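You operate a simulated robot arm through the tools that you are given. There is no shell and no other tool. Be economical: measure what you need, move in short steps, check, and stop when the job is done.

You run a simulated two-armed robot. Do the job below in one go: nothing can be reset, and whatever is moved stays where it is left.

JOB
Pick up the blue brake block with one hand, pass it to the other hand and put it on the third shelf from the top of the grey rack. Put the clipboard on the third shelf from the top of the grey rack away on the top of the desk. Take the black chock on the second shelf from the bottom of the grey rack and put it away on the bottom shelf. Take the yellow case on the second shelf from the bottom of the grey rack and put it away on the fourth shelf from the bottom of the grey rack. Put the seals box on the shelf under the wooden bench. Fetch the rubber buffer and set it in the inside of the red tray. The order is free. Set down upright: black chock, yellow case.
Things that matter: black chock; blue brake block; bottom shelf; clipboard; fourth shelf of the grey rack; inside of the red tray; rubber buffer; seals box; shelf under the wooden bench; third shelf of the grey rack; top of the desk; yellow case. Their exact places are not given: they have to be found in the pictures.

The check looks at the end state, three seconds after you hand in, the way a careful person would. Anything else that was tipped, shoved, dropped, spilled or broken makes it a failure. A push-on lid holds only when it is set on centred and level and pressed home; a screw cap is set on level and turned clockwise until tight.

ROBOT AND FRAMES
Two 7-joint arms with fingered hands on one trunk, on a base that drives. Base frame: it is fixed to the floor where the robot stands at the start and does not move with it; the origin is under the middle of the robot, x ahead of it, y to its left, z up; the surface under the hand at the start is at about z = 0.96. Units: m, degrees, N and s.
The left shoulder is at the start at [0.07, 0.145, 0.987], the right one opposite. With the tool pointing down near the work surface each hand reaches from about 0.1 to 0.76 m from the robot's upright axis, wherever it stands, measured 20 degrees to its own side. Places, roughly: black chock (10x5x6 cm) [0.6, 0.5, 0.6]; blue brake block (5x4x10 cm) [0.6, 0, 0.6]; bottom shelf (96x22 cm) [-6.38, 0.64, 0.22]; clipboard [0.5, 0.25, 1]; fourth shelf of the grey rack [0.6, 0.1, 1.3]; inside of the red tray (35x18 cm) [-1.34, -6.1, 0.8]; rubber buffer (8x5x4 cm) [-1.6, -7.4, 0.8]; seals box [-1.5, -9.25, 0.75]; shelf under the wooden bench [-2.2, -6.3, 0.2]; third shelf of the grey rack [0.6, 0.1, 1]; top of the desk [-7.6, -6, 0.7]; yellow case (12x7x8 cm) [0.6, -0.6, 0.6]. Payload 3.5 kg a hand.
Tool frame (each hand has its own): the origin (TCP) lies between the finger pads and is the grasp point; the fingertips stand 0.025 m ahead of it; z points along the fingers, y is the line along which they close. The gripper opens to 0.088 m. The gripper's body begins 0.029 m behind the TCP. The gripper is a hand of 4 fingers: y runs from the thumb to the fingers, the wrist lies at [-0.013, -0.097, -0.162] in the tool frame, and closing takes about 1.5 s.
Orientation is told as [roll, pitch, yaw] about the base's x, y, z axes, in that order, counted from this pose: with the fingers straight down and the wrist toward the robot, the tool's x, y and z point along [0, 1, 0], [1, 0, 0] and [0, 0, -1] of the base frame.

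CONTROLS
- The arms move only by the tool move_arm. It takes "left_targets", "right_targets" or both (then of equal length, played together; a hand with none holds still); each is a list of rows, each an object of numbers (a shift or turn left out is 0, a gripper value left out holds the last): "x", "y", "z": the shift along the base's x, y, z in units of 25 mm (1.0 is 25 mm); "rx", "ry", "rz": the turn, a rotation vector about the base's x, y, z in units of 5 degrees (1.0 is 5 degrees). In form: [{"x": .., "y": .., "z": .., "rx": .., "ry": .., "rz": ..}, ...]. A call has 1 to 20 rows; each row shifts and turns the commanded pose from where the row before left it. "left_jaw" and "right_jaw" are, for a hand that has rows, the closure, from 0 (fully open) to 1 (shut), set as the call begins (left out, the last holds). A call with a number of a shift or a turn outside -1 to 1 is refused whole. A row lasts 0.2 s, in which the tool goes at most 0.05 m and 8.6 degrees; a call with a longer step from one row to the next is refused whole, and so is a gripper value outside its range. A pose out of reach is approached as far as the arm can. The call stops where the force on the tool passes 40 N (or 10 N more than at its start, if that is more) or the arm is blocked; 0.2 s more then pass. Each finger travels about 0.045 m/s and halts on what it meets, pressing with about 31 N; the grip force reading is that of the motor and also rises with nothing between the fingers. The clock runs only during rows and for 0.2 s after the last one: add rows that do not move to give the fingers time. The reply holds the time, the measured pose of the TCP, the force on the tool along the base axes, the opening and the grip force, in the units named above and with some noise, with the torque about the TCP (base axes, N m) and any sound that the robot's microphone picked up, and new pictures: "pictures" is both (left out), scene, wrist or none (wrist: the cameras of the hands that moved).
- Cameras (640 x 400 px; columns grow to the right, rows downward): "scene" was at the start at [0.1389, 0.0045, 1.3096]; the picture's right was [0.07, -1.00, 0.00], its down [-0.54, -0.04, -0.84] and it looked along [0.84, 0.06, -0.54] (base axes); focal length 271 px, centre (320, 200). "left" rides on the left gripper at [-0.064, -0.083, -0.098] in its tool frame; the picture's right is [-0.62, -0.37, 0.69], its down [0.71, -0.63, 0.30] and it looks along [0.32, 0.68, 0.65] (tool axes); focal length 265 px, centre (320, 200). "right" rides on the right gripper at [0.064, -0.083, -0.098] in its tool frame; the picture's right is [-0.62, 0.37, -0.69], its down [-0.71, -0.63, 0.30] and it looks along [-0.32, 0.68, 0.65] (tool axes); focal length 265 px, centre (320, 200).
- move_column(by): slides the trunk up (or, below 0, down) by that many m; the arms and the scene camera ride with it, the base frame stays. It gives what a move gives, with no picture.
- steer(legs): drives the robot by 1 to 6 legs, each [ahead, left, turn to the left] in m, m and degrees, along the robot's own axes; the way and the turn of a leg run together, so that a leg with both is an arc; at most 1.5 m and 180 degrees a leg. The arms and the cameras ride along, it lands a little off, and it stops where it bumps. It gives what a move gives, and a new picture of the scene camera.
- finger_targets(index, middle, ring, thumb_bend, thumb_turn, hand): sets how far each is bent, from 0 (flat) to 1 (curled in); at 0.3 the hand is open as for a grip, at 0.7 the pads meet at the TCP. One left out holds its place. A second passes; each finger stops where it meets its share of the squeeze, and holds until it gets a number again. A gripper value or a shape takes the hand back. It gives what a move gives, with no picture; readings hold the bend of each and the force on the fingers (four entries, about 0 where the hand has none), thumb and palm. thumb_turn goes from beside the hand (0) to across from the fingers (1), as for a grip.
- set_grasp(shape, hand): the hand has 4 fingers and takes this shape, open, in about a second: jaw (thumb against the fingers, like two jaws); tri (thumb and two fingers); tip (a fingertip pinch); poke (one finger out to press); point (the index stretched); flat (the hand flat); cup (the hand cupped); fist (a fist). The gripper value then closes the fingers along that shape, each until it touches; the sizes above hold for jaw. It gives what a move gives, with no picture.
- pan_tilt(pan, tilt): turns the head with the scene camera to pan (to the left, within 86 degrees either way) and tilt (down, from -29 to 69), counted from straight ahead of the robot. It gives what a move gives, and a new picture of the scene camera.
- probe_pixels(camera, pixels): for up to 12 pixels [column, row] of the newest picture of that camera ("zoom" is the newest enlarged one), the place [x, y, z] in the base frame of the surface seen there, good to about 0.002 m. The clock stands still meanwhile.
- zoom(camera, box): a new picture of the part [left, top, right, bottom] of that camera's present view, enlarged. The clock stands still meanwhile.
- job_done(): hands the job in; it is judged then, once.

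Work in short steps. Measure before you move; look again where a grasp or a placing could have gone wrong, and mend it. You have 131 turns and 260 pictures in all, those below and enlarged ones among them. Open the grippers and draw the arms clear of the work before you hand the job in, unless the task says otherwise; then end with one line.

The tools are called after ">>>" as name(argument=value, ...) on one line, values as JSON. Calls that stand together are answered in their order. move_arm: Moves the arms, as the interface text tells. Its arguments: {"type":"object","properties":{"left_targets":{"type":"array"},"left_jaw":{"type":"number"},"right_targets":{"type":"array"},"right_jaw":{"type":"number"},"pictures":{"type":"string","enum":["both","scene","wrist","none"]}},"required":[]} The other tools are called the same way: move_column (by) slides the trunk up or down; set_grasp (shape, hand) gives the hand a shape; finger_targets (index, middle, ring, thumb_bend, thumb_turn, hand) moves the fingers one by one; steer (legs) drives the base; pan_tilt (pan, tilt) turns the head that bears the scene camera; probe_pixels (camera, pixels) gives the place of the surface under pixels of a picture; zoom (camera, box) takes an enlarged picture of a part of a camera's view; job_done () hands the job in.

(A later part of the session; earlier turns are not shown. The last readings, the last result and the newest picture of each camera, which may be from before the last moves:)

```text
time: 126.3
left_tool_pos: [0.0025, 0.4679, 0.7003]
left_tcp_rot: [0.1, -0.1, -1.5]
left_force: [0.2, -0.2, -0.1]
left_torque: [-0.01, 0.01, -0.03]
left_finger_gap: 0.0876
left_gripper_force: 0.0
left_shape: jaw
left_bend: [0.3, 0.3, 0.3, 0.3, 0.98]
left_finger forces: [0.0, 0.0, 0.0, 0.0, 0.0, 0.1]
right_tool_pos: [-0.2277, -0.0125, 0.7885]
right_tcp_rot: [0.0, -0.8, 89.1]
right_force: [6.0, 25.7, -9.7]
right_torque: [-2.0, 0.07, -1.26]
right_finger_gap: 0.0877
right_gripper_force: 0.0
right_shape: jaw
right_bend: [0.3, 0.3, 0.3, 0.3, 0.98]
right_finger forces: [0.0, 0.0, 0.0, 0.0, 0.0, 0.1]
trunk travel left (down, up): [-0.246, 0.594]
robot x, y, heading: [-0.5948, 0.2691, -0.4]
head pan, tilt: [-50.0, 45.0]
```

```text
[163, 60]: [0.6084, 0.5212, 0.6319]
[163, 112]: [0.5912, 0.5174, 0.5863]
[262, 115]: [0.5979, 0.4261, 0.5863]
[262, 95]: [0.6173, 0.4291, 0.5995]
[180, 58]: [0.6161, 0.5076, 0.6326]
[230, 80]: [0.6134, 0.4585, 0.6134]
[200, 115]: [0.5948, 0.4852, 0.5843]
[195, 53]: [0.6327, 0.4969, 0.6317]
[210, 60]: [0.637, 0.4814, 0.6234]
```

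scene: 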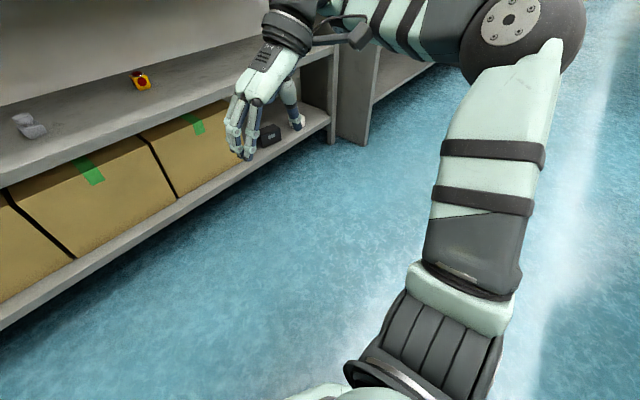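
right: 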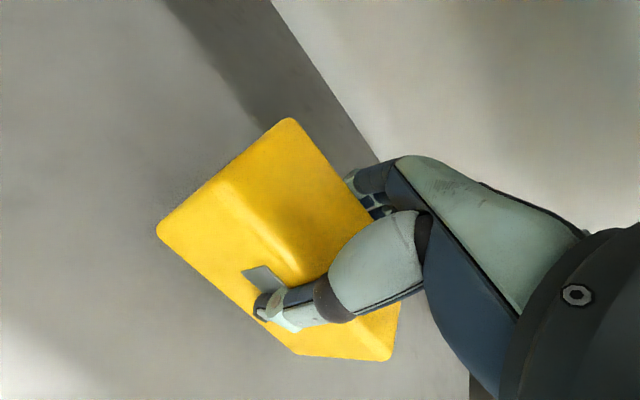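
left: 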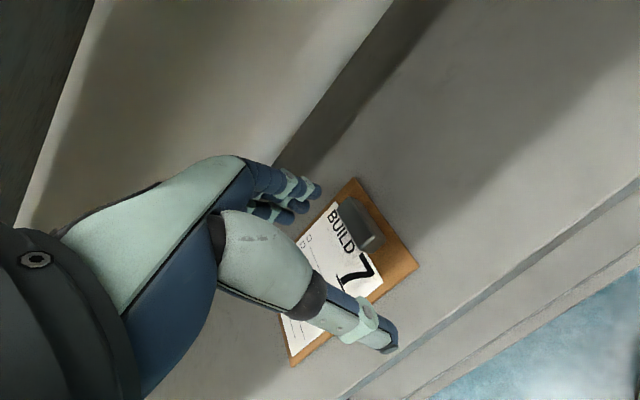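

The right hand's camera bracket is pressed against its own forearm (wrist bent too far). Turn the hand back (−yaw) and move forward to free it.

>>> move_arm(right_targets=[{"rz": -0.6, "x": 0.3, "y": 0.3}, {"rz": -1, "x": 0.5, "y": 0.3}, {"rz": -1, "x": 0.5}, {"rz": -1, "x": 0.5}, {"rz": -1, "x": 0.5}, {"rz": -1, "x": 0.5}, {"rz": -1, "x": 0.5}, {"rz": -1, "y": -0.4}, {"rz": -1, "y": -0.4}, {"y": -0.4}, {"y": -0.4}], pictures="scene")

```text
time: 128.7
left_tool_pos: [0.0013, 0.468, 0.7003]
left_tcp_rot: [0.1, -0.1, -1.7]
left_force: [0.5, 0.3, 0.7]
left_torque: [0.0, -0.04, -0.03]
left_finger_gap: 0.0876
left_gripper_force: 0.0
left_shape: jaw
left_bend: [0.3, 0.3, 0.3, 0.3, 0.98]
left_finger forces: [0.1, 0.0, 0.0, 0.0, 0.1, 0.0]
right_tool_pos: [-0.145, -0.0375, 0.7889]
right_tcp_rot: [0.0, -0.8, 46.0]
right_force: [0.3, -0.2, -0.1]
right_torque: [-0.01, -0.03, -0.03]
right_finger_gap: 0.088
right_gripper_force: 0.0
right_shape: jaw
right_bend: [0.3, 0.3, 0.3, 0.3, 0.98]
right_finger forces: [0.0, 0.0, 0.1, 0.0, 0.1, 0.0]
trunk travel left (down, up): [-0.246, 0.594]
robot x, y, heading: [-0.5938, 0.2694, -0.2]
head pan, tilt: [-50.0, 45.0]
```

scene: 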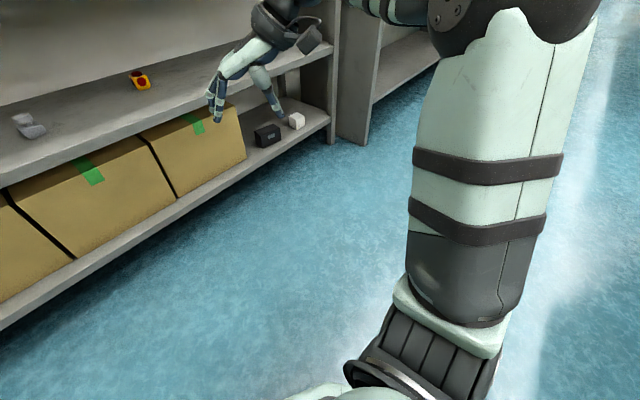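

Free now. Pull the right in 0.1 m while extending the left 60 mm and setting its yaw to the chock's (+4°).

>>> move_arm(right_targets=[{"x": -0.5}, {"x": -0.5}, {"x": -0.5}, {"x": -0.5}, {"x": -0.5}, {"x": -0.5}, {"x": -0.5}, {"x": -0.5}], left_targets=[{"x": 0.3, "rz": 0.145}, {"x": 0.3, "rz": 0.145}, {"x": 0.3, "rz": 0.145}, {"x": 0.3, "rz": 0.145}, {"x": 0.3, "rz": 0.145}, {"x": 0.3, "rz": 0.145}, {"x": 0.3, "rz": 0.145}, {"x": 0.3, "rz": 0.145}], pictures="none")

>>> steer(legs=[[0.45, 0.02, 0]])

>>> pan_tilt(pan=15, tilt=30)

```text
time: 130.5
left_tool_pos: [0.0606, 0.4675, 0.6999]
left_tcp_rot: [0.2, -0.1, 4.3]
left_force: [0.5, 0.0, -0.8]
left_torque: [-0.01, -0.02, -0.02]
left_finger_gap: 0.0875
left_gripper_force: 0.1
left_shape: jaw
left_bend: [0.3, 0.3, 0.3, 0.3, 0.98]
left_finger forces: [0.1, 0.1, 0.1, 0.1, 0.0, 0.1]
right_tool_pos: [-0.2154, -0.0411, 0.7621]
right_tcp_rot: [0.0, -0.9, 46.1]
right_force: [0.6, 0.2, 0.2]
right_torque: [-0.01, 0.01, 0.0]
right_finger_gap: 0.0882
right_gripper_force: 0.1
right_shape: jaw
right_bend: [0.3, 0.3, 0.3, 0.3, 0.98]
right_finger forces: [0.0, 0.0, 0.0, 0.0, 0.1, 0.0]
right hand out of reach, approached as far as the arm can: row 5, 6, 7, 8
trunk travel left (down, up): [-0.246, 0.594]
robot x, y, heading: [-0.5948, 0.27, -0.6]
head pan, tilt: [-50.0, 45.0]
```

```text
time: 133.2
left_tool_pos: [0.5098, 0.49, 0.6998]
left_tcp_rot: [0.1, -0.1, 4.5]
left_force: [-0.4, 0.1, -0.9]
left_torque: [-0.02, 0.01, -0.01]
left_finger_gap: 0.0877
left_gripper_force: 0.0
left_shape: jaw
left_bend: [0.3, 0.3, 0.3, 0.3, 0.98]
left_finger forces: [0.1, 0.1, 0.0, 0.0, 0.0, 0.0]
right_tool_pos: [0.2372, -0.0204, 0.7623]
right_tcp_rot: [0.0, -0.7, 46.5]
right_force: [1.1, -0.7, 0.4]
right_torque: [0.0, -0.01, 0.05]
right_finger_gap: 0.0881
right_gripper_force: 0.0
right_shape: jaw
right_bend: [0.3, 0.3, 0.3, 0.3, 0.98]
right_finger forces: [0.0, 0.0, 0.0, 0.1, 0.0, 0.0]
trunk travel left (down, up): [-0.246, 0.594]
robot x, y, heading: [-0.1466, 0.2885, -0.0]
head pan, tilt: [-50.0, 45.0]
```

scene: 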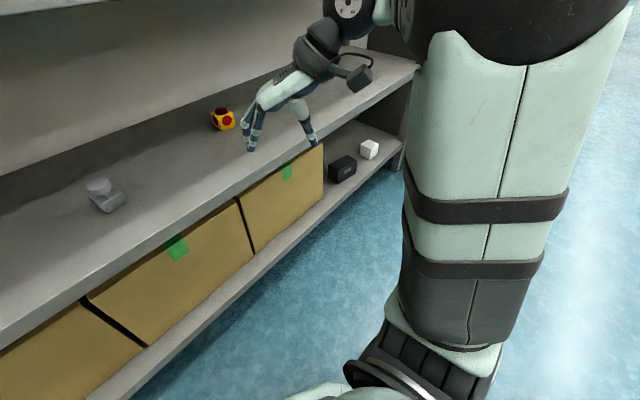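

```text
time: 134.5
left_tool_pos: [0.5101, 0.4898, 0.7]
left_tcp_rot: [0.1, 0.0, 4.5]
left_force: [0.9, -0.4, 0.2]
left_torque: [-0.02, -0.01, 0.02]
left_finger_gap: 0.0877
left_gripper_force: 0.1
left_shape: jaw
left_bend: [0.3, 0.3, 0.3, 0.3, 0.98]
left_finger forces: [0.1, 0.0, 0.1, 0.0, 0.0, 0.0]
right_tool_pos: [0.237, -0.0189, 0.7606]
right_tcp_rot: [0.0, -0.8, 46.6]
right_force: [0.2, -0.4, 0.3]
right_torque: [-0.02, 0.01, -0.02]
right_finger_gap: 0.088
right_gripper_force: 0.0
right_shape: jaw
right_bend: [0.3, 0.3, 0.3, 0.3, 0.98]
right_finger forces: [0.0, 0.0, 0.0, 0.0, 0.0, 0.1]
trunk travel left (down, up): [-0.246, 0.594]
robot x, y, heading: [-0.1434, 0.2828, 0.1]
head pan, tilt: [15.0, 30.0]
```

scene: 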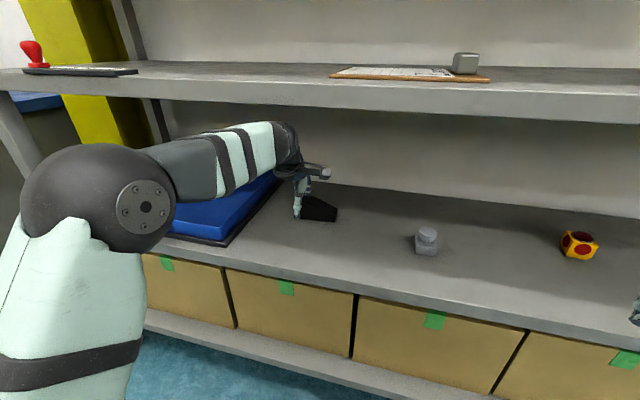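

Drive 0.11 m so the left hand comes over the chock.

>>> steer(legs=[[0.11, 0, 0]])

>>> zoom(camera="left", box=[0, 0, 640, 400])

>>> zoom(camera="scene", box=[240, 140, 380, 240])

```text
time: 135.7
left_tool_pos: [0.6222, 0.4912, 0.6978]
left_tcp_rot: [0.1, 0.2, 4.6]
left_force: [0.7, -0.4, 0.3]
left_torque: [-0.05, -0.02, -0.05]
left_finger_gap: 0.0876
left_gripper_force: 0.1
left_shape: jaw
left_bend: [0.3, 0.3, 0.3, 0.3, 0.98]
left_finger forces: [0.0, 0.1, 0.0, 0.0, 0.1, 0.0]
right_tool_pos: [0.3495, -0.0199, 0.7598]
right_tcp_rot: [-0.1, -0.6, 46.6]
right_force: [0.1, 0.4, -0.8]
right_torque: [-0.01, -0.01, -0.01]
right_finger_gap: 0.0879
right_gripper_force: 0.0
right_shape: jaw
right_bend: [0.3, 0.3, 0.3, 0.3, 0.98]
right_finger forces: [0.1, 0.0, 0.0, 0.1, 0.0, 0.0]
trunk travel left (down, up): [-0.246, 0.594]
robot x, y, heading: [-0.0329, 0.2831, -0.1]
head pan, tilt: [15.0, 30.0]
```

scene: 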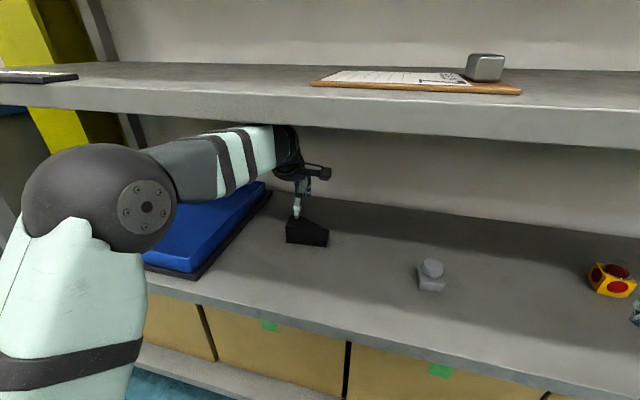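

```text
1.00 times, centred on (320, 200) of left (not enlarged: the box is as wide or as high as the picture)
```

zoom: 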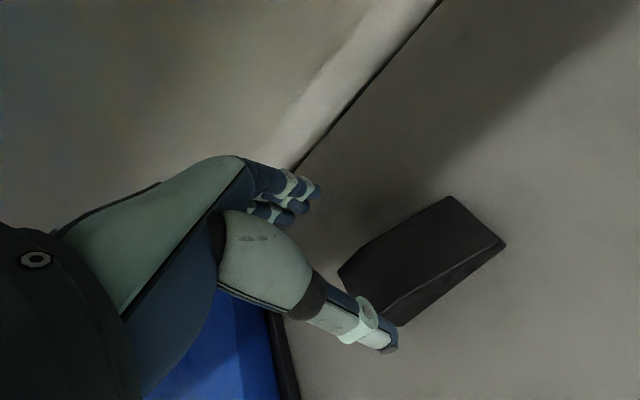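

```text
4.00 times, centred on (310, 190) of scene
```

zoom: 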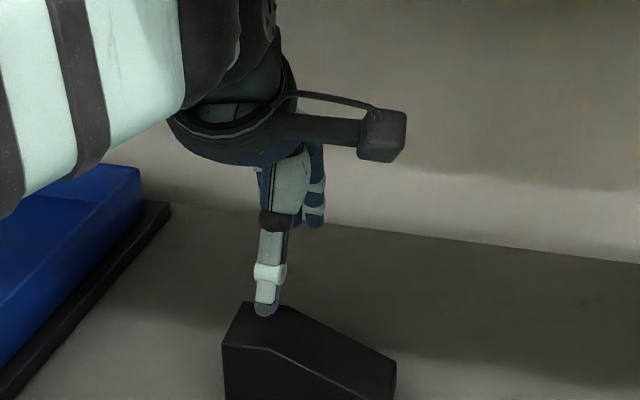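

Probe thumb and finger tips against the chock faces.

>>> probe_pixels(camera="zoom", pixels=[[266, 308], [318, 222], [300, 222], [245, 360], [380, 385], [240, 310], [300, 318], [262, 340], [340, 340]])

>>> probe_pixels(camera="left", pixels=[[345, 280], [450, 198], [505, 243], [400, 322], [390, 345], [316, 195], [300, 207], [450, 260]])

```text
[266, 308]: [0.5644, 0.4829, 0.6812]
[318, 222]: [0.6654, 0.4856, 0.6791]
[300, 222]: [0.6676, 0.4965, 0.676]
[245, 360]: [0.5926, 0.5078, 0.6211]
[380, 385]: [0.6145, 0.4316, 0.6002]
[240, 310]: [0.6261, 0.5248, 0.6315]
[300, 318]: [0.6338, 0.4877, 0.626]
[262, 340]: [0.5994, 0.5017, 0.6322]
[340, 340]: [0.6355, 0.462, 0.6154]
```

```text
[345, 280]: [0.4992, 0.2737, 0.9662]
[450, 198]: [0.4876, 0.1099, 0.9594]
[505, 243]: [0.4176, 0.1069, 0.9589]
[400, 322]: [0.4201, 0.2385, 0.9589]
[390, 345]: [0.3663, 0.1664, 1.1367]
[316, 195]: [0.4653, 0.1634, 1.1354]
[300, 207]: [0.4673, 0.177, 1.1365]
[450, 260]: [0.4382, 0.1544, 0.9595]
```

Good margins. Lower 78 mm and close.

>>> move_arm(left_targets=[{"z": -0.8}, {"z": -0.8}, {"z": -0.8}, {"z": -0.7}], pictures="none")

>>> move_arm(left_targets=[{}, {}, {}, {}, {}, {}, {}, {}], left_jaw=1, pictures="wrist")

```text
time: 136.7
left_tool_pos: [0.6185, 0.4928, 0.6227]
left_tcp_rot: [0.1, 0.0, 4.5]
left_force: [0.5, -0.2, -0.1]
left_torque: [-0.01, 0.0, -0.01]
left_finger_gap: 0.0875
left_gripper_force: 0.0
left_shape: jaw
left_bend: [0.3, 0.3, 0.3, 0.3, 0.98]
left_finger forces: [0.0, 0.0, 0.0, 0.0, 0.1, 0.1]
right_tool_pos: [0.3471, -0.0218, 0.7621]
right_tcp_rot: [0.0, -0.8, 46.5]
right_force: [0.0, 0.8, 0.3]
right_torque: [-0.01, 0.01, 0.02]
right_finger_gap: 0.088
right_gripper_force: 0.2
right_shape: jaw
right_bend: [0.3, 0.3, 0.3, 0.3, 0.98]
right_finger forces: [0.1, 0.1, 0.0, 0.0, 0.0, 0.0]
trunk travel left (down, up): [-0.246, 0.594]
robot x, y, heading: [-0.037, 0.2867, -0.0]
head pan, tilt: [15.0, 30.0]
```

```text
time: 138.5
left_tool_pos: [0.619, 0.492, 0.6213]
left_tcp_rot: [0.1, 0.2, 4.6]
left_force: [0.2, -1.3, -0.2]
left_torque: [-0.02, 0.01, -0.03]
left_finger_gap: 0.0419
left_gripper_force: 31.3
left_shape: jaw
left_bend: [0.74, 0.47, 0.43, 0.69, 1.0]
left_finger forces: [15.7, 8.6, 3.8, 0.1, 28.4, 0.0]
right_tool_pos: [0.3481, -0.0207, 0.7611]
right_tcp_rot: [0.0, -0.8, 46.5]
right_force: [0.1, -0.4, -0.6]
right_torque: [0.02, -0.03, 0.01]
right_finger_gap: 0.0879
right_gripper_force: 0.1
right_shape: jaw
right_bend: [0.3, 0.3, 0.3, 0.3, 0.98]
right_finger forces: [0.0, 0.0, 0.0, 0.0, 0.0, 0.0]
trunk travel left (down, up): [-0.246, 0.594]
robot x, y, heading: [-0.0367, 0.2859, 0.5]
head pan, tilt: [15.0, 30.0]
```

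left: 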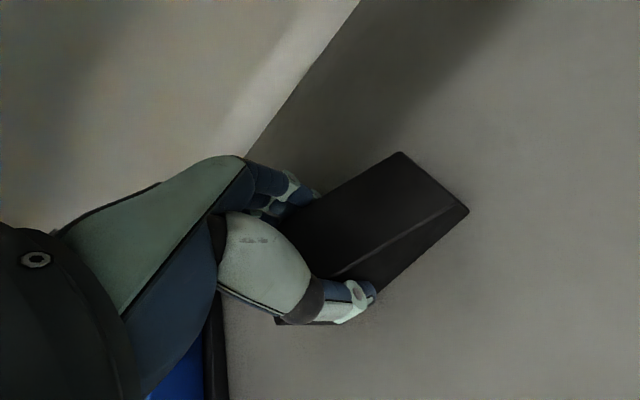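

Gripped. Lift 50 mm and check for tilt.

>>> move_arm(left_targets=[{"z": 0.5}, {"z": 0.5}, {"z": 0.6}, {"z": 0.6}], pictures="wrist")

>>> zoom(camera="scene", box=[240, 160, 380, 260])

```text
time: 139.5
left_tool_pos: [0.6199, 0.49, 0.6756]
left_tcp_rot: [0.2, 0.0, 4.7]
left_force: [0.7, -0.6, -2.4]
left_torque: [0.01, 0.0, 0.04]
left_finger_gap: 0.0419
left_gripper_force: 31.1
left_shape: jaw
left_bend: [0.74, 0.47, 0.44, 0.69, 0.99]
left_finger forces: [16.1, 8.3, 3.8, 0.1, 28.4, 0.0]
right_tool_pos: [0.3471, -0.0193, 0.7611]
right_tcp_rot: [-0.1, -0.8, 46.5]
right_force: [-0.9, -0.4, -0.1]
right_torque: [0.0, -0.04, 0.01]
right_finger_gap: 0.0877
right_gripper_force: 0.2
right_shape: jaw
right_bend: [0.3, 0.3, 0.3, 0.3, 0.98]
right_finger forces: [0.0, 0.1, 0.0, 0.0, 0.0, 0.0]
trunk travel left (down, up): [-0.246, 0.594]
robot x, y, heading: [-0.0397, 0.2851, 0.3]
head pan, tilt: [15.0, 30.0]
```

left: 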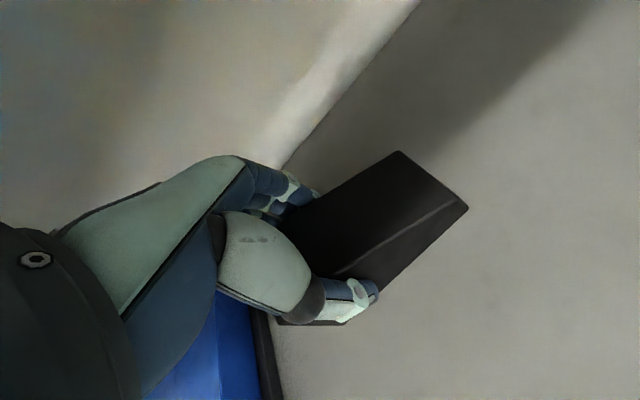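

```text
4.00 times, centred on (310, 210) of scene
```

zoom: 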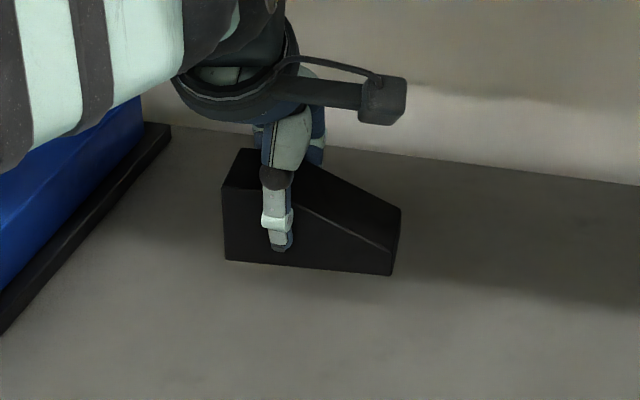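

Chock held level. Back out, raise the trunk, and ready the right hand (yaw 90°, extended) for the clip while folding the left in.

>>> steer(legs=[[-0.55, 0, 0], [0, 0.17, 0]])

>>> move_column(by=0.35)

>>> move_arm(right_targets=[{"x": 0.8, "rz": 0.87}, {"x": 0.8, "rz": 0.87}, {"x": 0.8, "rz": 0.87}, {"x": 0.8, "rz": 0.87}, {"x": 0.8, "rz": 0.87}, {"x": 0.8, "rz": 0.87}, {"x": 0.8, "rz": 0.87}, {"x": 0.8, "rz": 0.87}, {"x": 0.8, "rz": 0.87}, {"x": 0.8, "rz": 0.87}], left_targets=[{"x": -1}, {"x": -1}, {"x": -1}, {"x": -1}, {"x": -1}, {"x": -1}, {"x": -1}, {"x": -1}, {"x": -1}, {"x": -1}], pictures="none")

>>> pan_tilt(pan=-10, tilt=35)

```text
time: 143.8
left_tool_pos: [0.0641, 0.6658, 0.6759]
left_tcp_rot: [0.1, 0.0, 5.4]
left_force: [-0.3, 0.7, -2.0]
left_torque: [0.01, 0.02, 0.02]
left_finger_gap: 0.0419
left_gripper_force: 31.1
left_shape: jaw
left_bend: [0.74, 0.47, 0.45, 0.69, 0.99]
left_finger forces: [16.3, 8.3, 3.9, 0.0, 28.4, 0.0]
right_tool_pos: [-0.2006, 0.1507, 0.7623]
right_tcp_rot: [-0.1, -0.6, 47.3]
right_force: [-0.6, 0.8, 0.2]
right_torque: [-0.04, -0.01, -0.01]
right_finger_gap: 0.0877
right_gripper_force: 0.0
right_shape: jaw
right_bend: [0.3, 0.3, 0.3, 0.3, 0.98]
right_finger forces: [0.1, 0.1, 0.0, 0.0, 0.0, 0.1]
trunk travel left (down, up): [-0.246, 0.594]
robot x, y, heading: [-0.5877, 0.4486, 0.9]
head pan, tilt: [15.0, 30.0]
```

scene: 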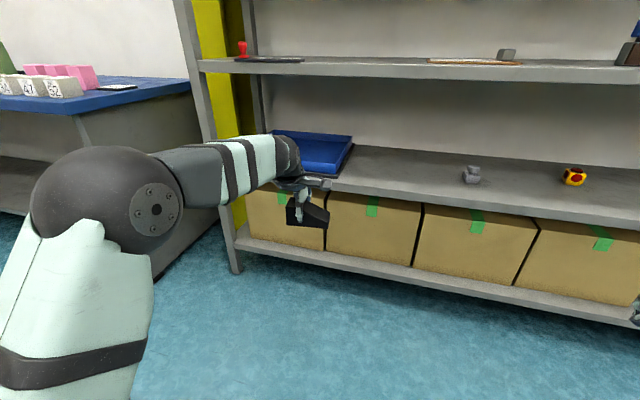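

```text
time: 147.2
left_tool_pos: [0.0648, 0.6651, 1.026]
left_tcp_rot: [0.1, 0.1, 5.3]
left_force: [-0.1, 0.6, -2.3]
left_torque: [0.01, -0.01, -0.03]
left_finger_gap: 0.0417
left_gripper_force: 31.7
left_shape: jaw
left_bend: [0.74, 0.47, 0.45, 0.69, 0.99]
left_finger forces: [16.1, 8.3, 3.8, 0.1, 28.5, 0.0]
right_tool_pos: [-0.201, 0.1512, 1.1125]
right_tcp_rot: [0.0, -0.9, 47.3]
right_force: [0.5, -0.1, 0.1]
right_torque: [-0.01, -0.01, -0.03]
right_finger_gap: 0.088
right_gripper_force: 0.1
right_shape: jaw
right_bend: [0.3, 0.3, 0.3, 0.3, 0.98]
right_finger forces: [0.0, 0.0, 0.1, 0.0, 0.0, 0.1]
trunk travel left (down, up): [-0.596, 0.244]
robot x, y, heading: [-0.587, 0.4499, 0.9]
head pan, tilt: [15.0, 30.0]
```

```text
time: 148.8
left_tool_pos: [-0.1114, 0.6674, 1.0271]
left_tcp_rot: [0.0, 0.1, 5.3]
left_force: [0.8, 0.4, -2.8]
left_torque: [0.0, -0.04, -0.01]
left_finger_gap: 0.0414
left_gripper_force: 30.9
left_shape: jaw
left_bend: [0.74, 0.47, 0.45, 0.69, 0.99]
left_finger forces: [16.3, 8.5, 4.1, 0.1, 28.9, 0.1]
right_tool_pos: [-0.0575, 0.1541, 1.1133]
right_tcp_rot: [0.7, -1.5, 76.1]
right_force: [2.8, 8.2, 0.7]
right_torque: [-1.02, 0.39, -0.55]
right_finger_gap: 0.0882
right_gripper_force: 0.1
right_shape: jaw
right_bend: [0.3, 0.3, 0.3, 0.3, 0.98]
right_finger forces: [0.0, 0.1, 0.1, 0.0, 0.0, 0.0]
trunk travel left (down, up): [-0.596, 0.244]
robot x, y, heading: [-0.5898, 0.4526, 0.5]
head pan, tilt: [15.0, 30.0]
stopped in row 8 (right hand): the force on the tool passed its limit at 141 N (the readings are from after the stop); the commanded pose is now the measured one
```

```text
time: 149.7
left_tool_pos: [-0.1129, 0.6654, 1.0262]
left_tcp_rot: [0.0, 0.2, 5.3]
left_force: [0.0, 0.1, -1.9]
left_torque: [0.0, 0.02, 0.0]
left_finger_gap: 0.0416
left_gripper_force: 30.7
left_shape: jaw
left_bend: [0.74, 0.47, 0.45, 0.69, 0.99]
left_finger forces: [16.4, 8.5, 4.0, 0.0, 28.8, 0.1]
right_tool_pos: [-0.0568, 0.1524, 1.1133]
right_tcp_rot: [0.7, -1.6, 76.0]
right_force: [3.9, 15.7, 0.6]
right_torque: [-1.82, 0.56, -1.13]
right_finger_gap: 0.0879
right_gripper_force: 0.0
right_shape: jaw
right_bend: [0.3, 0.3, 0.3, 0.3, 0.98]
right_finger forces: [0.0, 0.1, 0.0, 0.0, 0.1, 0.0]
trunk travel left (down, up): [-0.596, 0.244]
robot x, y, heading: [-0.5867, 0.4493, 0.9]
head pan, tilt: [-10.0, 35.0]
```

scene: 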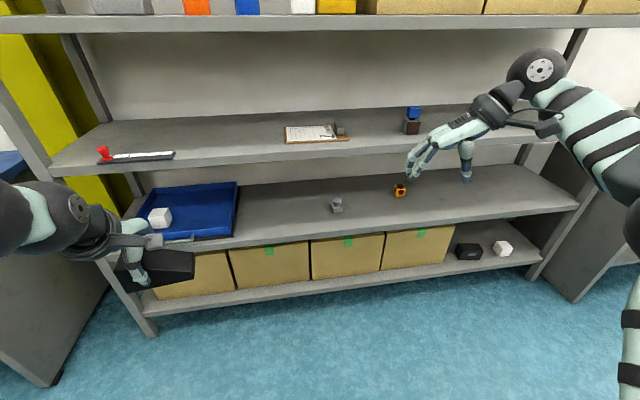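

The right wrist bracket again meets its forearm at this yaw; nearer the middle the forearm lines up better. Back the yaw off, move 0.25 m to the left, then turn to 90°; left hand moves outward.

>>> move_arm(right_targets=[{"rz": -1}, {"rz": -1, "y": 0.5}, {"y": 0.8}, {"y": 0.8}, {"y": 0.8}, {"y": 0.8}, {"y": 0.8}, {"y": 0.8}, {"y": 0.8}, {"y": 0.8}, {"y": 0.8}, {"y": 0.8, "rz": 0.5}, {"y": 0.6, "rz": 0.8}, {"rz": 0.8}, {"rz": 0.8}, {"rz": 0.8}, {"rz": 0.8}], left_targets=[{"y": 0.5}, {"y": 0.5}, {"y": 0.5}, {"y": 0.5}, {"y": 0.5}, {"y": 0.5}, {"y": 0.5}, {"y": 0.5}, {}, {}, {}, {}, {}, {}, {}, {}, {}], pictures="scene")

```text
time: 153.3
left_tool_pos: [-0.1108, 0.7646, 1.0277]
left_tcp_rot: [0.0, 0.2, 5.4]
left_force: [-0.1, 0.2, -2.5]
left_torque: [-0.01, 0.02, -0.04]
left_finger_gap: 0.0414
left_gripper_force: 31.2
left_shape: jaw
left_bend: [0.74, 0.47, 0.45, 0.69, 0.99]
left_finger forces: [16.2, 8.4, 4.0, 0.1, 28.6, 0.0]
right_tool_pos: [-0.0566, 0.3797, 1.1138]
right_tcp_rot: [0.5, -1.6, 88.6]
right_force: [0.2, 0.3, -0.2]
right_torque: [0.01, 0.0, 0.0]
right_finger_gap: 0.0878
right_gripper_force: 0.0
right_shape: jaw
right_bend: [0.3, 0.3, 0.3, 0.3, 0.98]
right_finger forces: [0.0, 0.0, 0.1, 0.1, 0.0, 0.1]
trunk travel left (down, up): [-0.596, 0.244]
robot x, y, heading: [-0.5878, 0.4509, 0.9]
head pan, tilt: [-10.0, 35.0]
```

scene: 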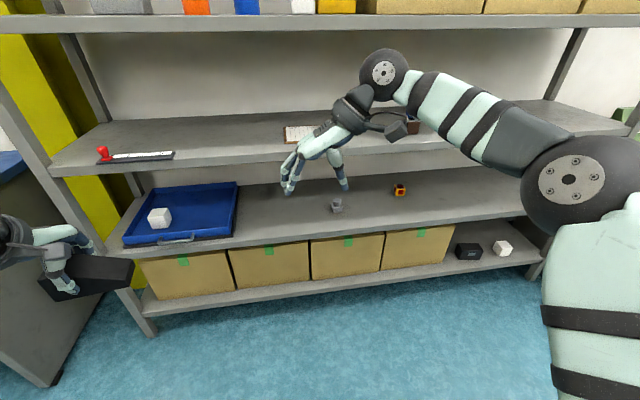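

Good. Lower the right to 1.05, draw the left further back, then drive to bring the right hand near the clip.

>>> move_arm(right_targets=[{"z": -0.5}, {"z": -0.5}, {"z": -0.5}, {"z": -0.5}, {"z": -0.5, "rz": 0.3}, {}], left_targets=[{"x": -0.9, "z": 0.3}, {"x": -0.9, "z": 0.3}, {"x": -0.9, "z": 0.3}, {"x": -0.9, "z": 0.3}, {"x": -0.9, "z": 0.3}, {"x": -0.9, "z": 0.3}], pictures="none")

>>> steer(legs=[[0, -0.175, -0.9], [0.45, 0, 0]])

>>> zoom(camera="right", box=[0, 0, 640, 400])

```text
time: 154.7
left_tool_pos: [-0.2038, 0.7402, 1.0525]
left_tcp_rot: [0.0, 0.1, 5.5]
left_force: [-0.1, 0.1, -1.9]
left_torque: [-0.01, -0.01, -0.02]
left_finger_gap: 0.0415
left_gripper_force: 30.5
left_shape: jaw
left_bend: [0.74, 0.47, 0.45, 0.69, 0.99]
left_finger forces: [16.3, 8.5, 3.9, 0.0, 28.7, 0.0]
left hand out of reach, approached as far as the arm can: row 4, 5, 6
right_tool_pos: [-0.0592, 0.3799, 1.0524]
right_tcp_rot: [0.5, -1.4, 90.1]
right_force: [-0.9, -0.1, -0.1]
right_torque: [-0.02, 0.01, -0.02]
right_finger_gap: 0.0878
right_gripper_force: 0.0
right_shape: jaw
right_bend: [0.3, 0.3, 0.3, 0.3, 0.98]
right_finger forces: [0.1, 0.0, 0.0, 0.0, 0.1, 0.0]
trunk travel left (down, up): [-0.596, 0.244]
robot x, y, heading: [-0.5887, 0.4506, 0.8]
head pan, tilt: [-10.0, 35.0]
```

```text
time: 158.5
left_tool_pos: [0.2453, 0.5443, 1.0525]
left_tcp_rot: [0.1, 0.1, 4.1]
left_force: [-0.1, 0.1, -2.7]
left_torque: [-0.01, -0.02, 0.02]
left_finger_gap: 0.0416
left_gripper_force: 31.0
left_shape: jaw
left_bend: [0.74, 0.47, 0.45, 0.69, 0.99]
left_finger forces: [16.4, 8.5, 3.9, 0.0, 28.7, 0.0]
right_tool_pos: [0.3796, 0.184, 1.052]
right_tcp_rot: [0.6, -1.5, 88.7]
right_force: [-0.1, 0.3, -0.4]
right_torque: [-0.01, 0.0, 0.0]
right_finger_gap: 0.0881
right_gripper_force: 0.0
right_shape: jaw
right_bend: [0.3, 0.3, 0.3, 0.3, 0.98]
right_finger forces: [0.0, 0.0, 0.1, 0.0, 0.0, 0.0]
trunk travel left (down, up): [-0.596, 0.244]
robot x, y, heading: [-0.1512, 0.2676, -0.8]
head pan, tilt: [-10.0, 35.0]
```

scene: 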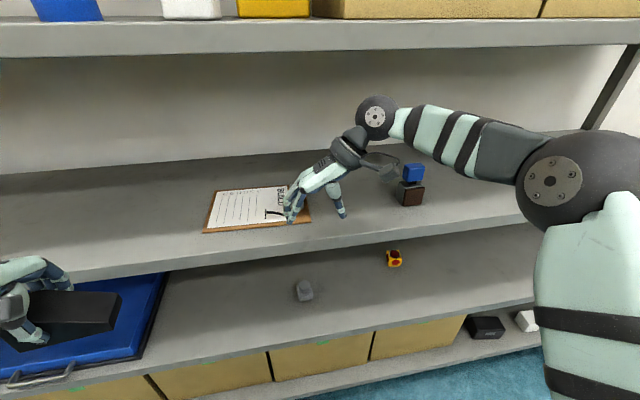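

```text
1.00 times, centred on (320, 200) of right (not enlarged: the box is as wide or as high as the picture)
```

zoom: 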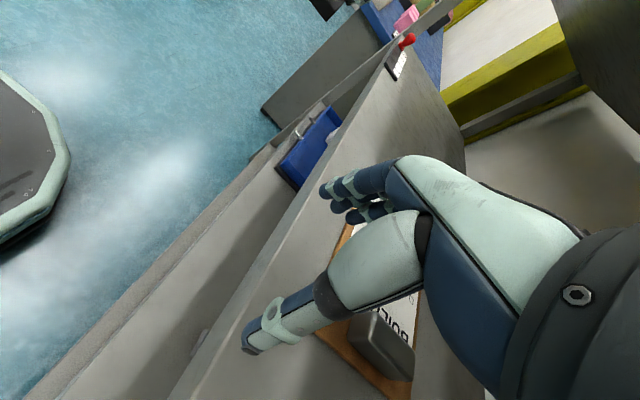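

Shift: drive 0.15 ahead, 16 mm left, straightening heading, and level the hand.

>>> steer(legs=[[0.15, 0.016, 0.8]])

>>> move_arm(right_targets=[{"rx": -0.3, "ry": -0.12}], pictures="wrist")

>>> pan_tilt(pan=0, tilt=40)

>>> zoom(camera="scene", box=[180, 100, 380, 240])

```text
time: 159.9
left_tool_pos: [0.3937, 0.5661, 1.0525]
left_tcp_rot: [0.0, 0.0, 4.7]
left_force: [1.0, -0.3, -1.9]
left_torque: [0.02, 0.0, 0.0]
left_finger_gap: 0.0415
left_gripper_force: 30.7
left_shape: jaw
left_bend: [0.74, 0.47, 0.45, 0.69, 0.99]
left_finger forces: [16.4, 8.3, 4.0, 0.1, 28.8, 0.1]
right_tool_pos: [0.5337, 0.2047, 1.0517]
right_tcp_rot: [0.6, -1.5, 89.5]
right_force: [0.4, 0.8, -0.4]
right_torque: [0.01, -0.01, -0.01]
right_finger_gap: 0.0879
right_gripper_force: 0.0
right_shape: jaw
right_bend: [0.3, 0.3, 0.3, 0.3, 0.98]
right_finger forces: [0.0, 0.0, 0.1, 0.1, 0.1, 0.1]
trunk travel left (down, up): [-0.596, 0.244]
robot x, y, heading: [0.0085, 0.2834, 0.1]
head pan, tilt: [-10.0, 35.0]
```

scene: 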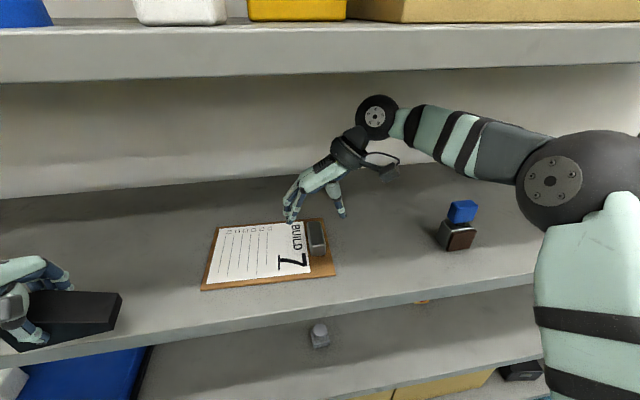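

```text
time: 160.3
left_tool_pos: [0.393, 0.5671, 1.0532]
left_tcp_rot: [0.0, 0.0, 4.8]
left_force: [0.1, 0.3, -1.8]
left_torque: [0.0, -0.03, -0.01]
left_finger_gap: 0.0416
left_gripper_force: 30.8
left_shape: jaw
left_bend: [0.74, 0.47, 0.45, 0.69, 0.99]
left_finger forces: [16.3, 8.4, 4.0, 0.0, 28.7, 0.0]
right_tool_pos: [0.5329, 0.2048, 1.0523]
right_tcp_rot: [-0.1, 0.1, 89.3]
right_force: [-1.1, 0.2, 0.1]
right_torque: [-0.06, 0.01, 0.0]
right_finger_gap: 0.0878
right_gripper_force: 0.1
right_shape: jaw
right_bend: [0.3, 0.3, 0.3, 0.3, 0.98]
right_finger forces: [0.0, 0.0, 0.0, 0.1, 0.0, 0.0]
trunk travel left (down, up): [-0.596, 0.244]
robot x, y, heading: [0.0079, 0.2822, 0.2]
head pan, tilt: [-10.0, 35.0]
```

right: 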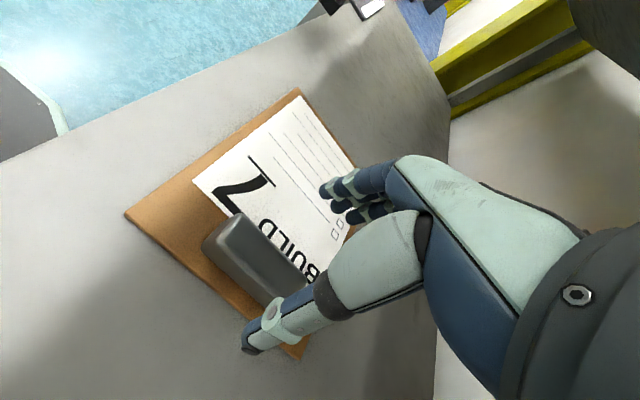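

```text
time: 161.0
left_tool_pos: [0.394, 0.5654, 1.0519]
left_tcp_rot: [0.1, 0.1, 4.7]
left_force: [0.1, -0.6, -2.4]
left_torque: [-0.03, 0.0, 0.02]
left_finger_gap: 0.0415
left_gripper_force: 30.7
left_shape: jaw
left_bend: [0.74, 0.47, 0.45, 0.69, 0.99]
left_finger forces: [16.3, 8.5, 3.9, 0.1, 28.8, 0.1]
right_tool_pos: [0.5352, 0.206, 1.0516]
right_tcp_rot: [-0.1, -0.1, 89.4]
right_force: [-0.1, -0.1, -0.2]
right_torque: [0.01, 0.02, -0.02]
right_finger_gap: 0.0875
right_gripper_force: 0.1
right_shape: jaw
right_bend: [0.3, 0.3, 0.3, 0.3, 0.98]
right_finger forces: [0.0, 0.0, 0.1, 0.0, 0.0, 0.0]
trunk travel left (down, up): [-0.596, 0.244]
robot x, y, heading: [0.0124, 0.2823, 0.1]
head pan, tilt: [0.0, 40.0]
```

scene: 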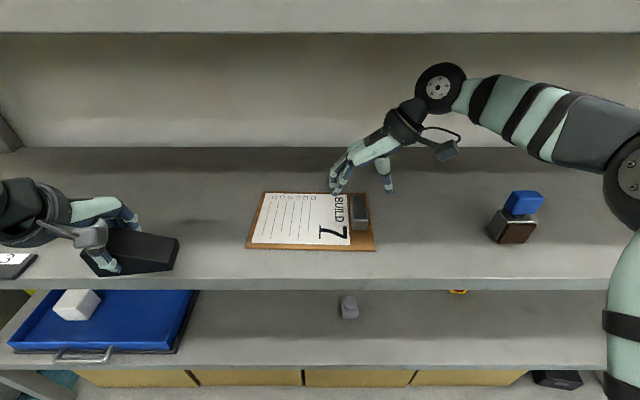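

```text
2.86 times, centred on (280, 170) of scene
```

zoom: 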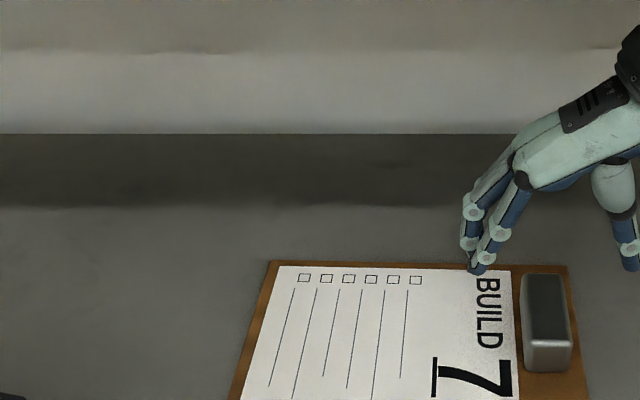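

Probe the clip corners in both pictures.

>>> probe_pixels(camera="zoom", pixels=[[528, 280], [562, 280], [528, 335], [566, 335], [545, 345], [545, 365], [545, 278], [630, 262], [478, 268]])

>>> probe_pixels(camera="right", pixels=[[240, 218], [210, 245], [250, 250], [290, 265], [265, 285], [248, 345], [325, 190], [355, 215]])

```text
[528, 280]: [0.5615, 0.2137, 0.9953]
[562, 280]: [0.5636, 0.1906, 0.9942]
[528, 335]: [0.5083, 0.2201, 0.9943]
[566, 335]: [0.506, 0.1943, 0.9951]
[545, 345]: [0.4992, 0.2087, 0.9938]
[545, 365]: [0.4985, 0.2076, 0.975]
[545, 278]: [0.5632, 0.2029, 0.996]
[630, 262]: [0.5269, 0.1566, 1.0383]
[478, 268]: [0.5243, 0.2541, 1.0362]
```

```text
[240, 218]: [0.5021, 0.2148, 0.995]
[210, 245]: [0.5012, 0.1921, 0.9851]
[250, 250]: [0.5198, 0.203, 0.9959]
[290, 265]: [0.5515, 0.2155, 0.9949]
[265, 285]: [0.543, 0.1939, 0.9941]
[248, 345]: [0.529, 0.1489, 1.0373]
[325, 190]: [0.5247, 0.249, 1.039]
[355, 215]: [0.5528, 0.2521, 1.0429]
```

Clip centre [0.532,0.205]; hand is right over it. Lower 56 mm and close.

>>> move_arm(right_targets=[{"z": -0.7}, {"z": -0.7}, {"z": -0.5}, {"z": -0.2}, {"z": -0.15}], pictures="none")

>>> move_arm(right_targets=[{}, {}, {}, {}, {}, {}, {}, {}, {}], right_jaw=1, pictures="both")

```text
time: 162.2
left_tool_pos: [0.3943, 0.5648, 1.0523]
left_tcp_rot: [0.0, 0.1, 4.7]
left_force: [0.0, -0.9, -2.1]
left_torque: [0.03, 0.01, 0.0]
left_finger_gap: 0.0419
left_gripper_force: 30.7
left_shape: jaw
left_bend: [0.74, 0.47, 0.45, 0.69, 0.99]
left_finger forces: [16.6, 8.4, 3.9, 0.1, 28.8, 0.1]
right_tool_pos: [0.534, 0.2046, 0.9939]
right_tcp_rot: [0.0, -0.2, 89.4]
right_force: [0.7, -0.6, -0.1]
right_torque: [0.02, -0.01, -0.01]
right_finger_gap: 0.0878
right_gripper_force: 0.1
right_shape: jaw
right_bend: [0.3, 0.3, 0.3, 0.3, 0.98]
right_finger forces: [0.0, 0.0, 0.1, 0.0, 0.0, 0.0]
trunk travel left (down, up): [-0.596, 0.244]
robot x, y, heading: [0.0081, 0.2813, 0.2]
head pan, tilt: [0.0, 40.0]
```

```text
time: 164.2
left_tool_pos: [0.3957, 0.5657, 1.0518]
left_tcp_rot: [0.1, 0.1, 4.7]
left_force: [0.6, 0.2, -2.5]
left_torque: [0.02, -0.01, 0.01]
left_finger_gap: 0.0413
left_gripper_force: 30.6
left_shape: jaw
left_bend: [0.74, 0.47, 0.45, 0.69, 0.99]
left_finger forces: [16.4, 8.4, 3.9, 0.1, 28.7, 0.0]
right_tool_pos: [0.5341, 0.2038, 0.9948]
right_tcp_rot: [0.0, -0.1, 89.4]
right_force: [-0.3, -0.7, 0.3]
right_torque: [-0.01, 0.01, 0.08]
right_finger_gap: 0.0246
right_gripper_force: 30.8
right_shape: jaw
right_bend: [0.74, 0.55, 0.54, 0.74, 1.0]
right_finger forces: [15.8, 8.4, 3.8, 0.0, 27.9, 0.0]
trunk travel left (down, up): [-0.596, 0.244]
robot x, y, heading: [0.0035, 0.2811, -0.2]
head pan, tilt: [0.0, 40.0]
```

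scene: 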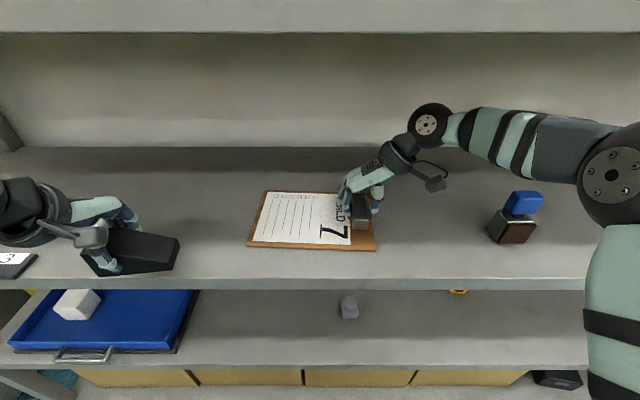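
right: 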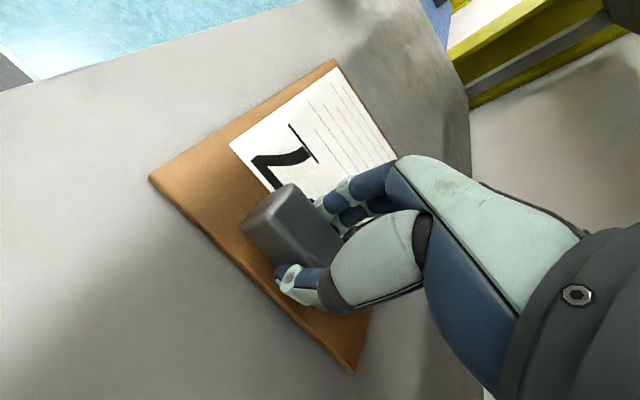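

Gripped. Lift 50 mm gently and check the board stays level.

>>> move_arm(right_targets=[{"z": 0.3}, {"z": 0.3}, {"z": 0.4}, {"z": 0.5}, {"z": 0.5}], pictures="both")

```text
time: 165.4
left_tool_pos: [0.3948, 0.5647, 1.052]
left_tcp_rot: [0.1, 0.1, 4.6]
left_force: [0.2, -0.5, -2.2]
left_torque: [0.02, 0.02, -0.01]
left_finger_gap: 0.0414
left_gripper_force: 30.6
left_shape: jaw
left_bend: [0.74, 0.47, 0.45, 0.69, 0.99]
left_finger forces: [16.4, 8.5, 3.8, 0.0, 28.8, 0.0]
right_tool_pos: [0.5362, 0.204, 1.0455]
right_tcp_rot: [0.0, 0.0, 89.4]
right_force: [0.0, 0.0, -2.2]
right_torque: [-0.11, 0.03, -0.01]
right_finger_gap: 0.0243
right_gripper_force: 30.6
right_shape: jaw
right_bend: [0.74, 0.56, 0.56, 0.75, 1.0]
right_finger forces: [17.6, 7.9, 3.8, 0.0, 29.0, 0.0]
trunk travel left (down, up): [-0.596, 0.244]
robot x, y, heading: [0.007, 0.2809, -0.1]
head pan, tilt: [0.0, 40.0]
```

scene: 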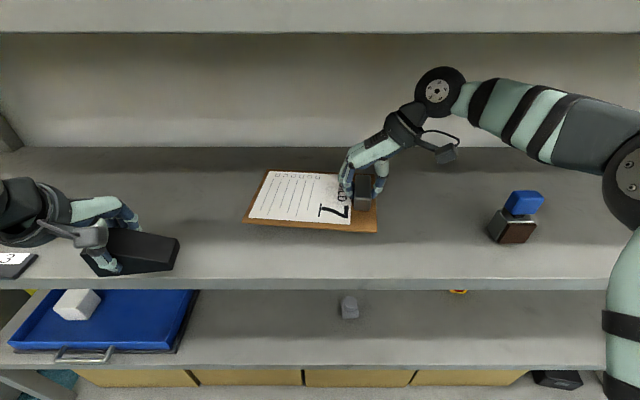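
right: 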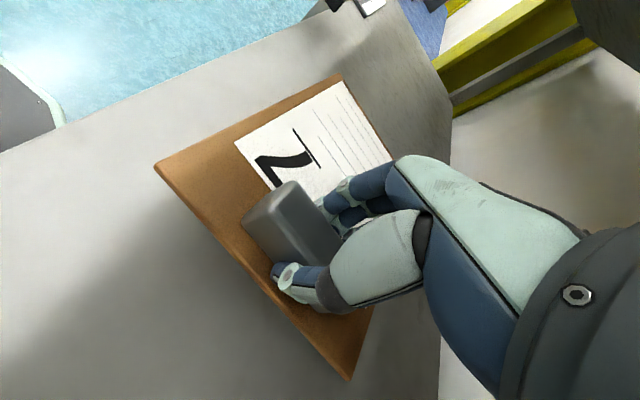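

Both items held. Back off 0.9 m, turn round, and look for the way.

>>> steer(legs=[[-1.0, 0, 0], [0, 0, -180]])

>>> pan_tilt(pan=0, tilt=10)

```text
time: 172.2
left_tool_pos: [-0.5368, 0.4489, 1.0513]
left_tcp_rot: [0.1, 0.2, -10.9]
left_force: [-0.5, -1.0, -2.9]
left_torque: [-0.02, -0.02, -0.01]
left_finger_gap: 0.0417
left_gripper_force: 30.8
left_shape: jaw
left_bend: [0.74, 0.47, 0.45, 0.69, 0.99]
left_finger forces: [16.7, 8.2, 3.9, 0.0, 28.8, 0.0]
right_tool_pos: [-0.5001, 0.0634, 1.0446]
right_tcp_rot: [0.2, 0.1, 73.9]
right_force: [0.2, -0.5, -1.5]
right_torque: [-0.12, 0.04, 0.02]
right_finger_gap: 0.0246
right_gripper_force: 30.9
right_shape: jaw
right_bend: [0.74, 0.56, 0.56, 0.75, 1.0]
right_finger forces: [17.9, 7.7, 3.7, 0.0, 29.1, 0.1]
trunk travel left (down, up): [-0.596, 0.244]
robot x, y, heading: [-0.9879, 0.2805, -15.4]
head pan, tilt: [0.0, 40.0]
stopped in leg 2: the robot was blocked; the commanded pose is now the measured one
```

scene: 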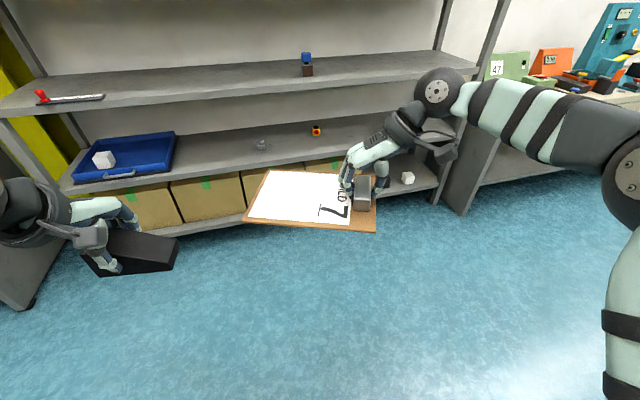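

```text
time: 173.2
left_tool_pos: [-0.539, 0.449, 1.0523]
left_tcp_rot: [0.1, 0.0, -11.0]
left_force: [0.1, -0.2, -2.8]
left_torque: [0.02, 0.0, -0.02]
left_finger_gap: 0.0415
left_gripper_force: 31.1
left_shape: jaw
left_bend: [0.74, 0.47, 0.45, 0.69, 0.99]
left_finger forces: [16.6, 8.1, 3.9, 0.0, 28.7, 0.0]
right_tool_pos: [-0.4996, 0.0639, 1.0446]
right_tcp_rot: [0.1, 0.0, 73.8]
right_force: [0.1, 0.1, -2.3]
right_torque: [-0.08, 0.04, 0.02]
right_finger_gap: 0.0246
right_gripper_force: 31.1
right_shape: jaw
right_bend: [0.74, 0.56, 0.56, 0.75, 1.0]
right_finger forces: [17.8, 7.7, 3.8, 0.1, 29.0, 0.0]
trunk travel left (down, up): [-0.596, 0.244]
robot x, y, heading: [-0.9878, 0.2814, -15.5]
head pan, tilt: [0.0, 10.0]
```

scene: 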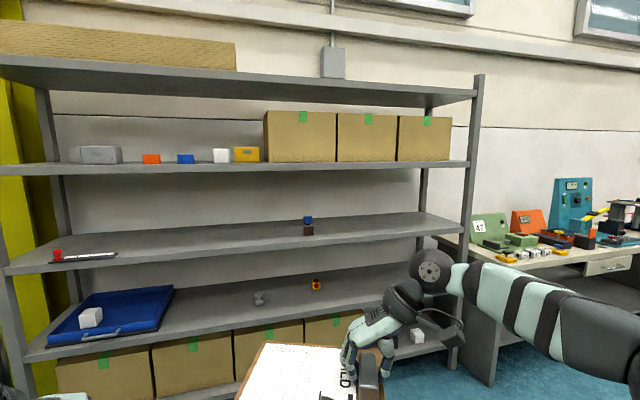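

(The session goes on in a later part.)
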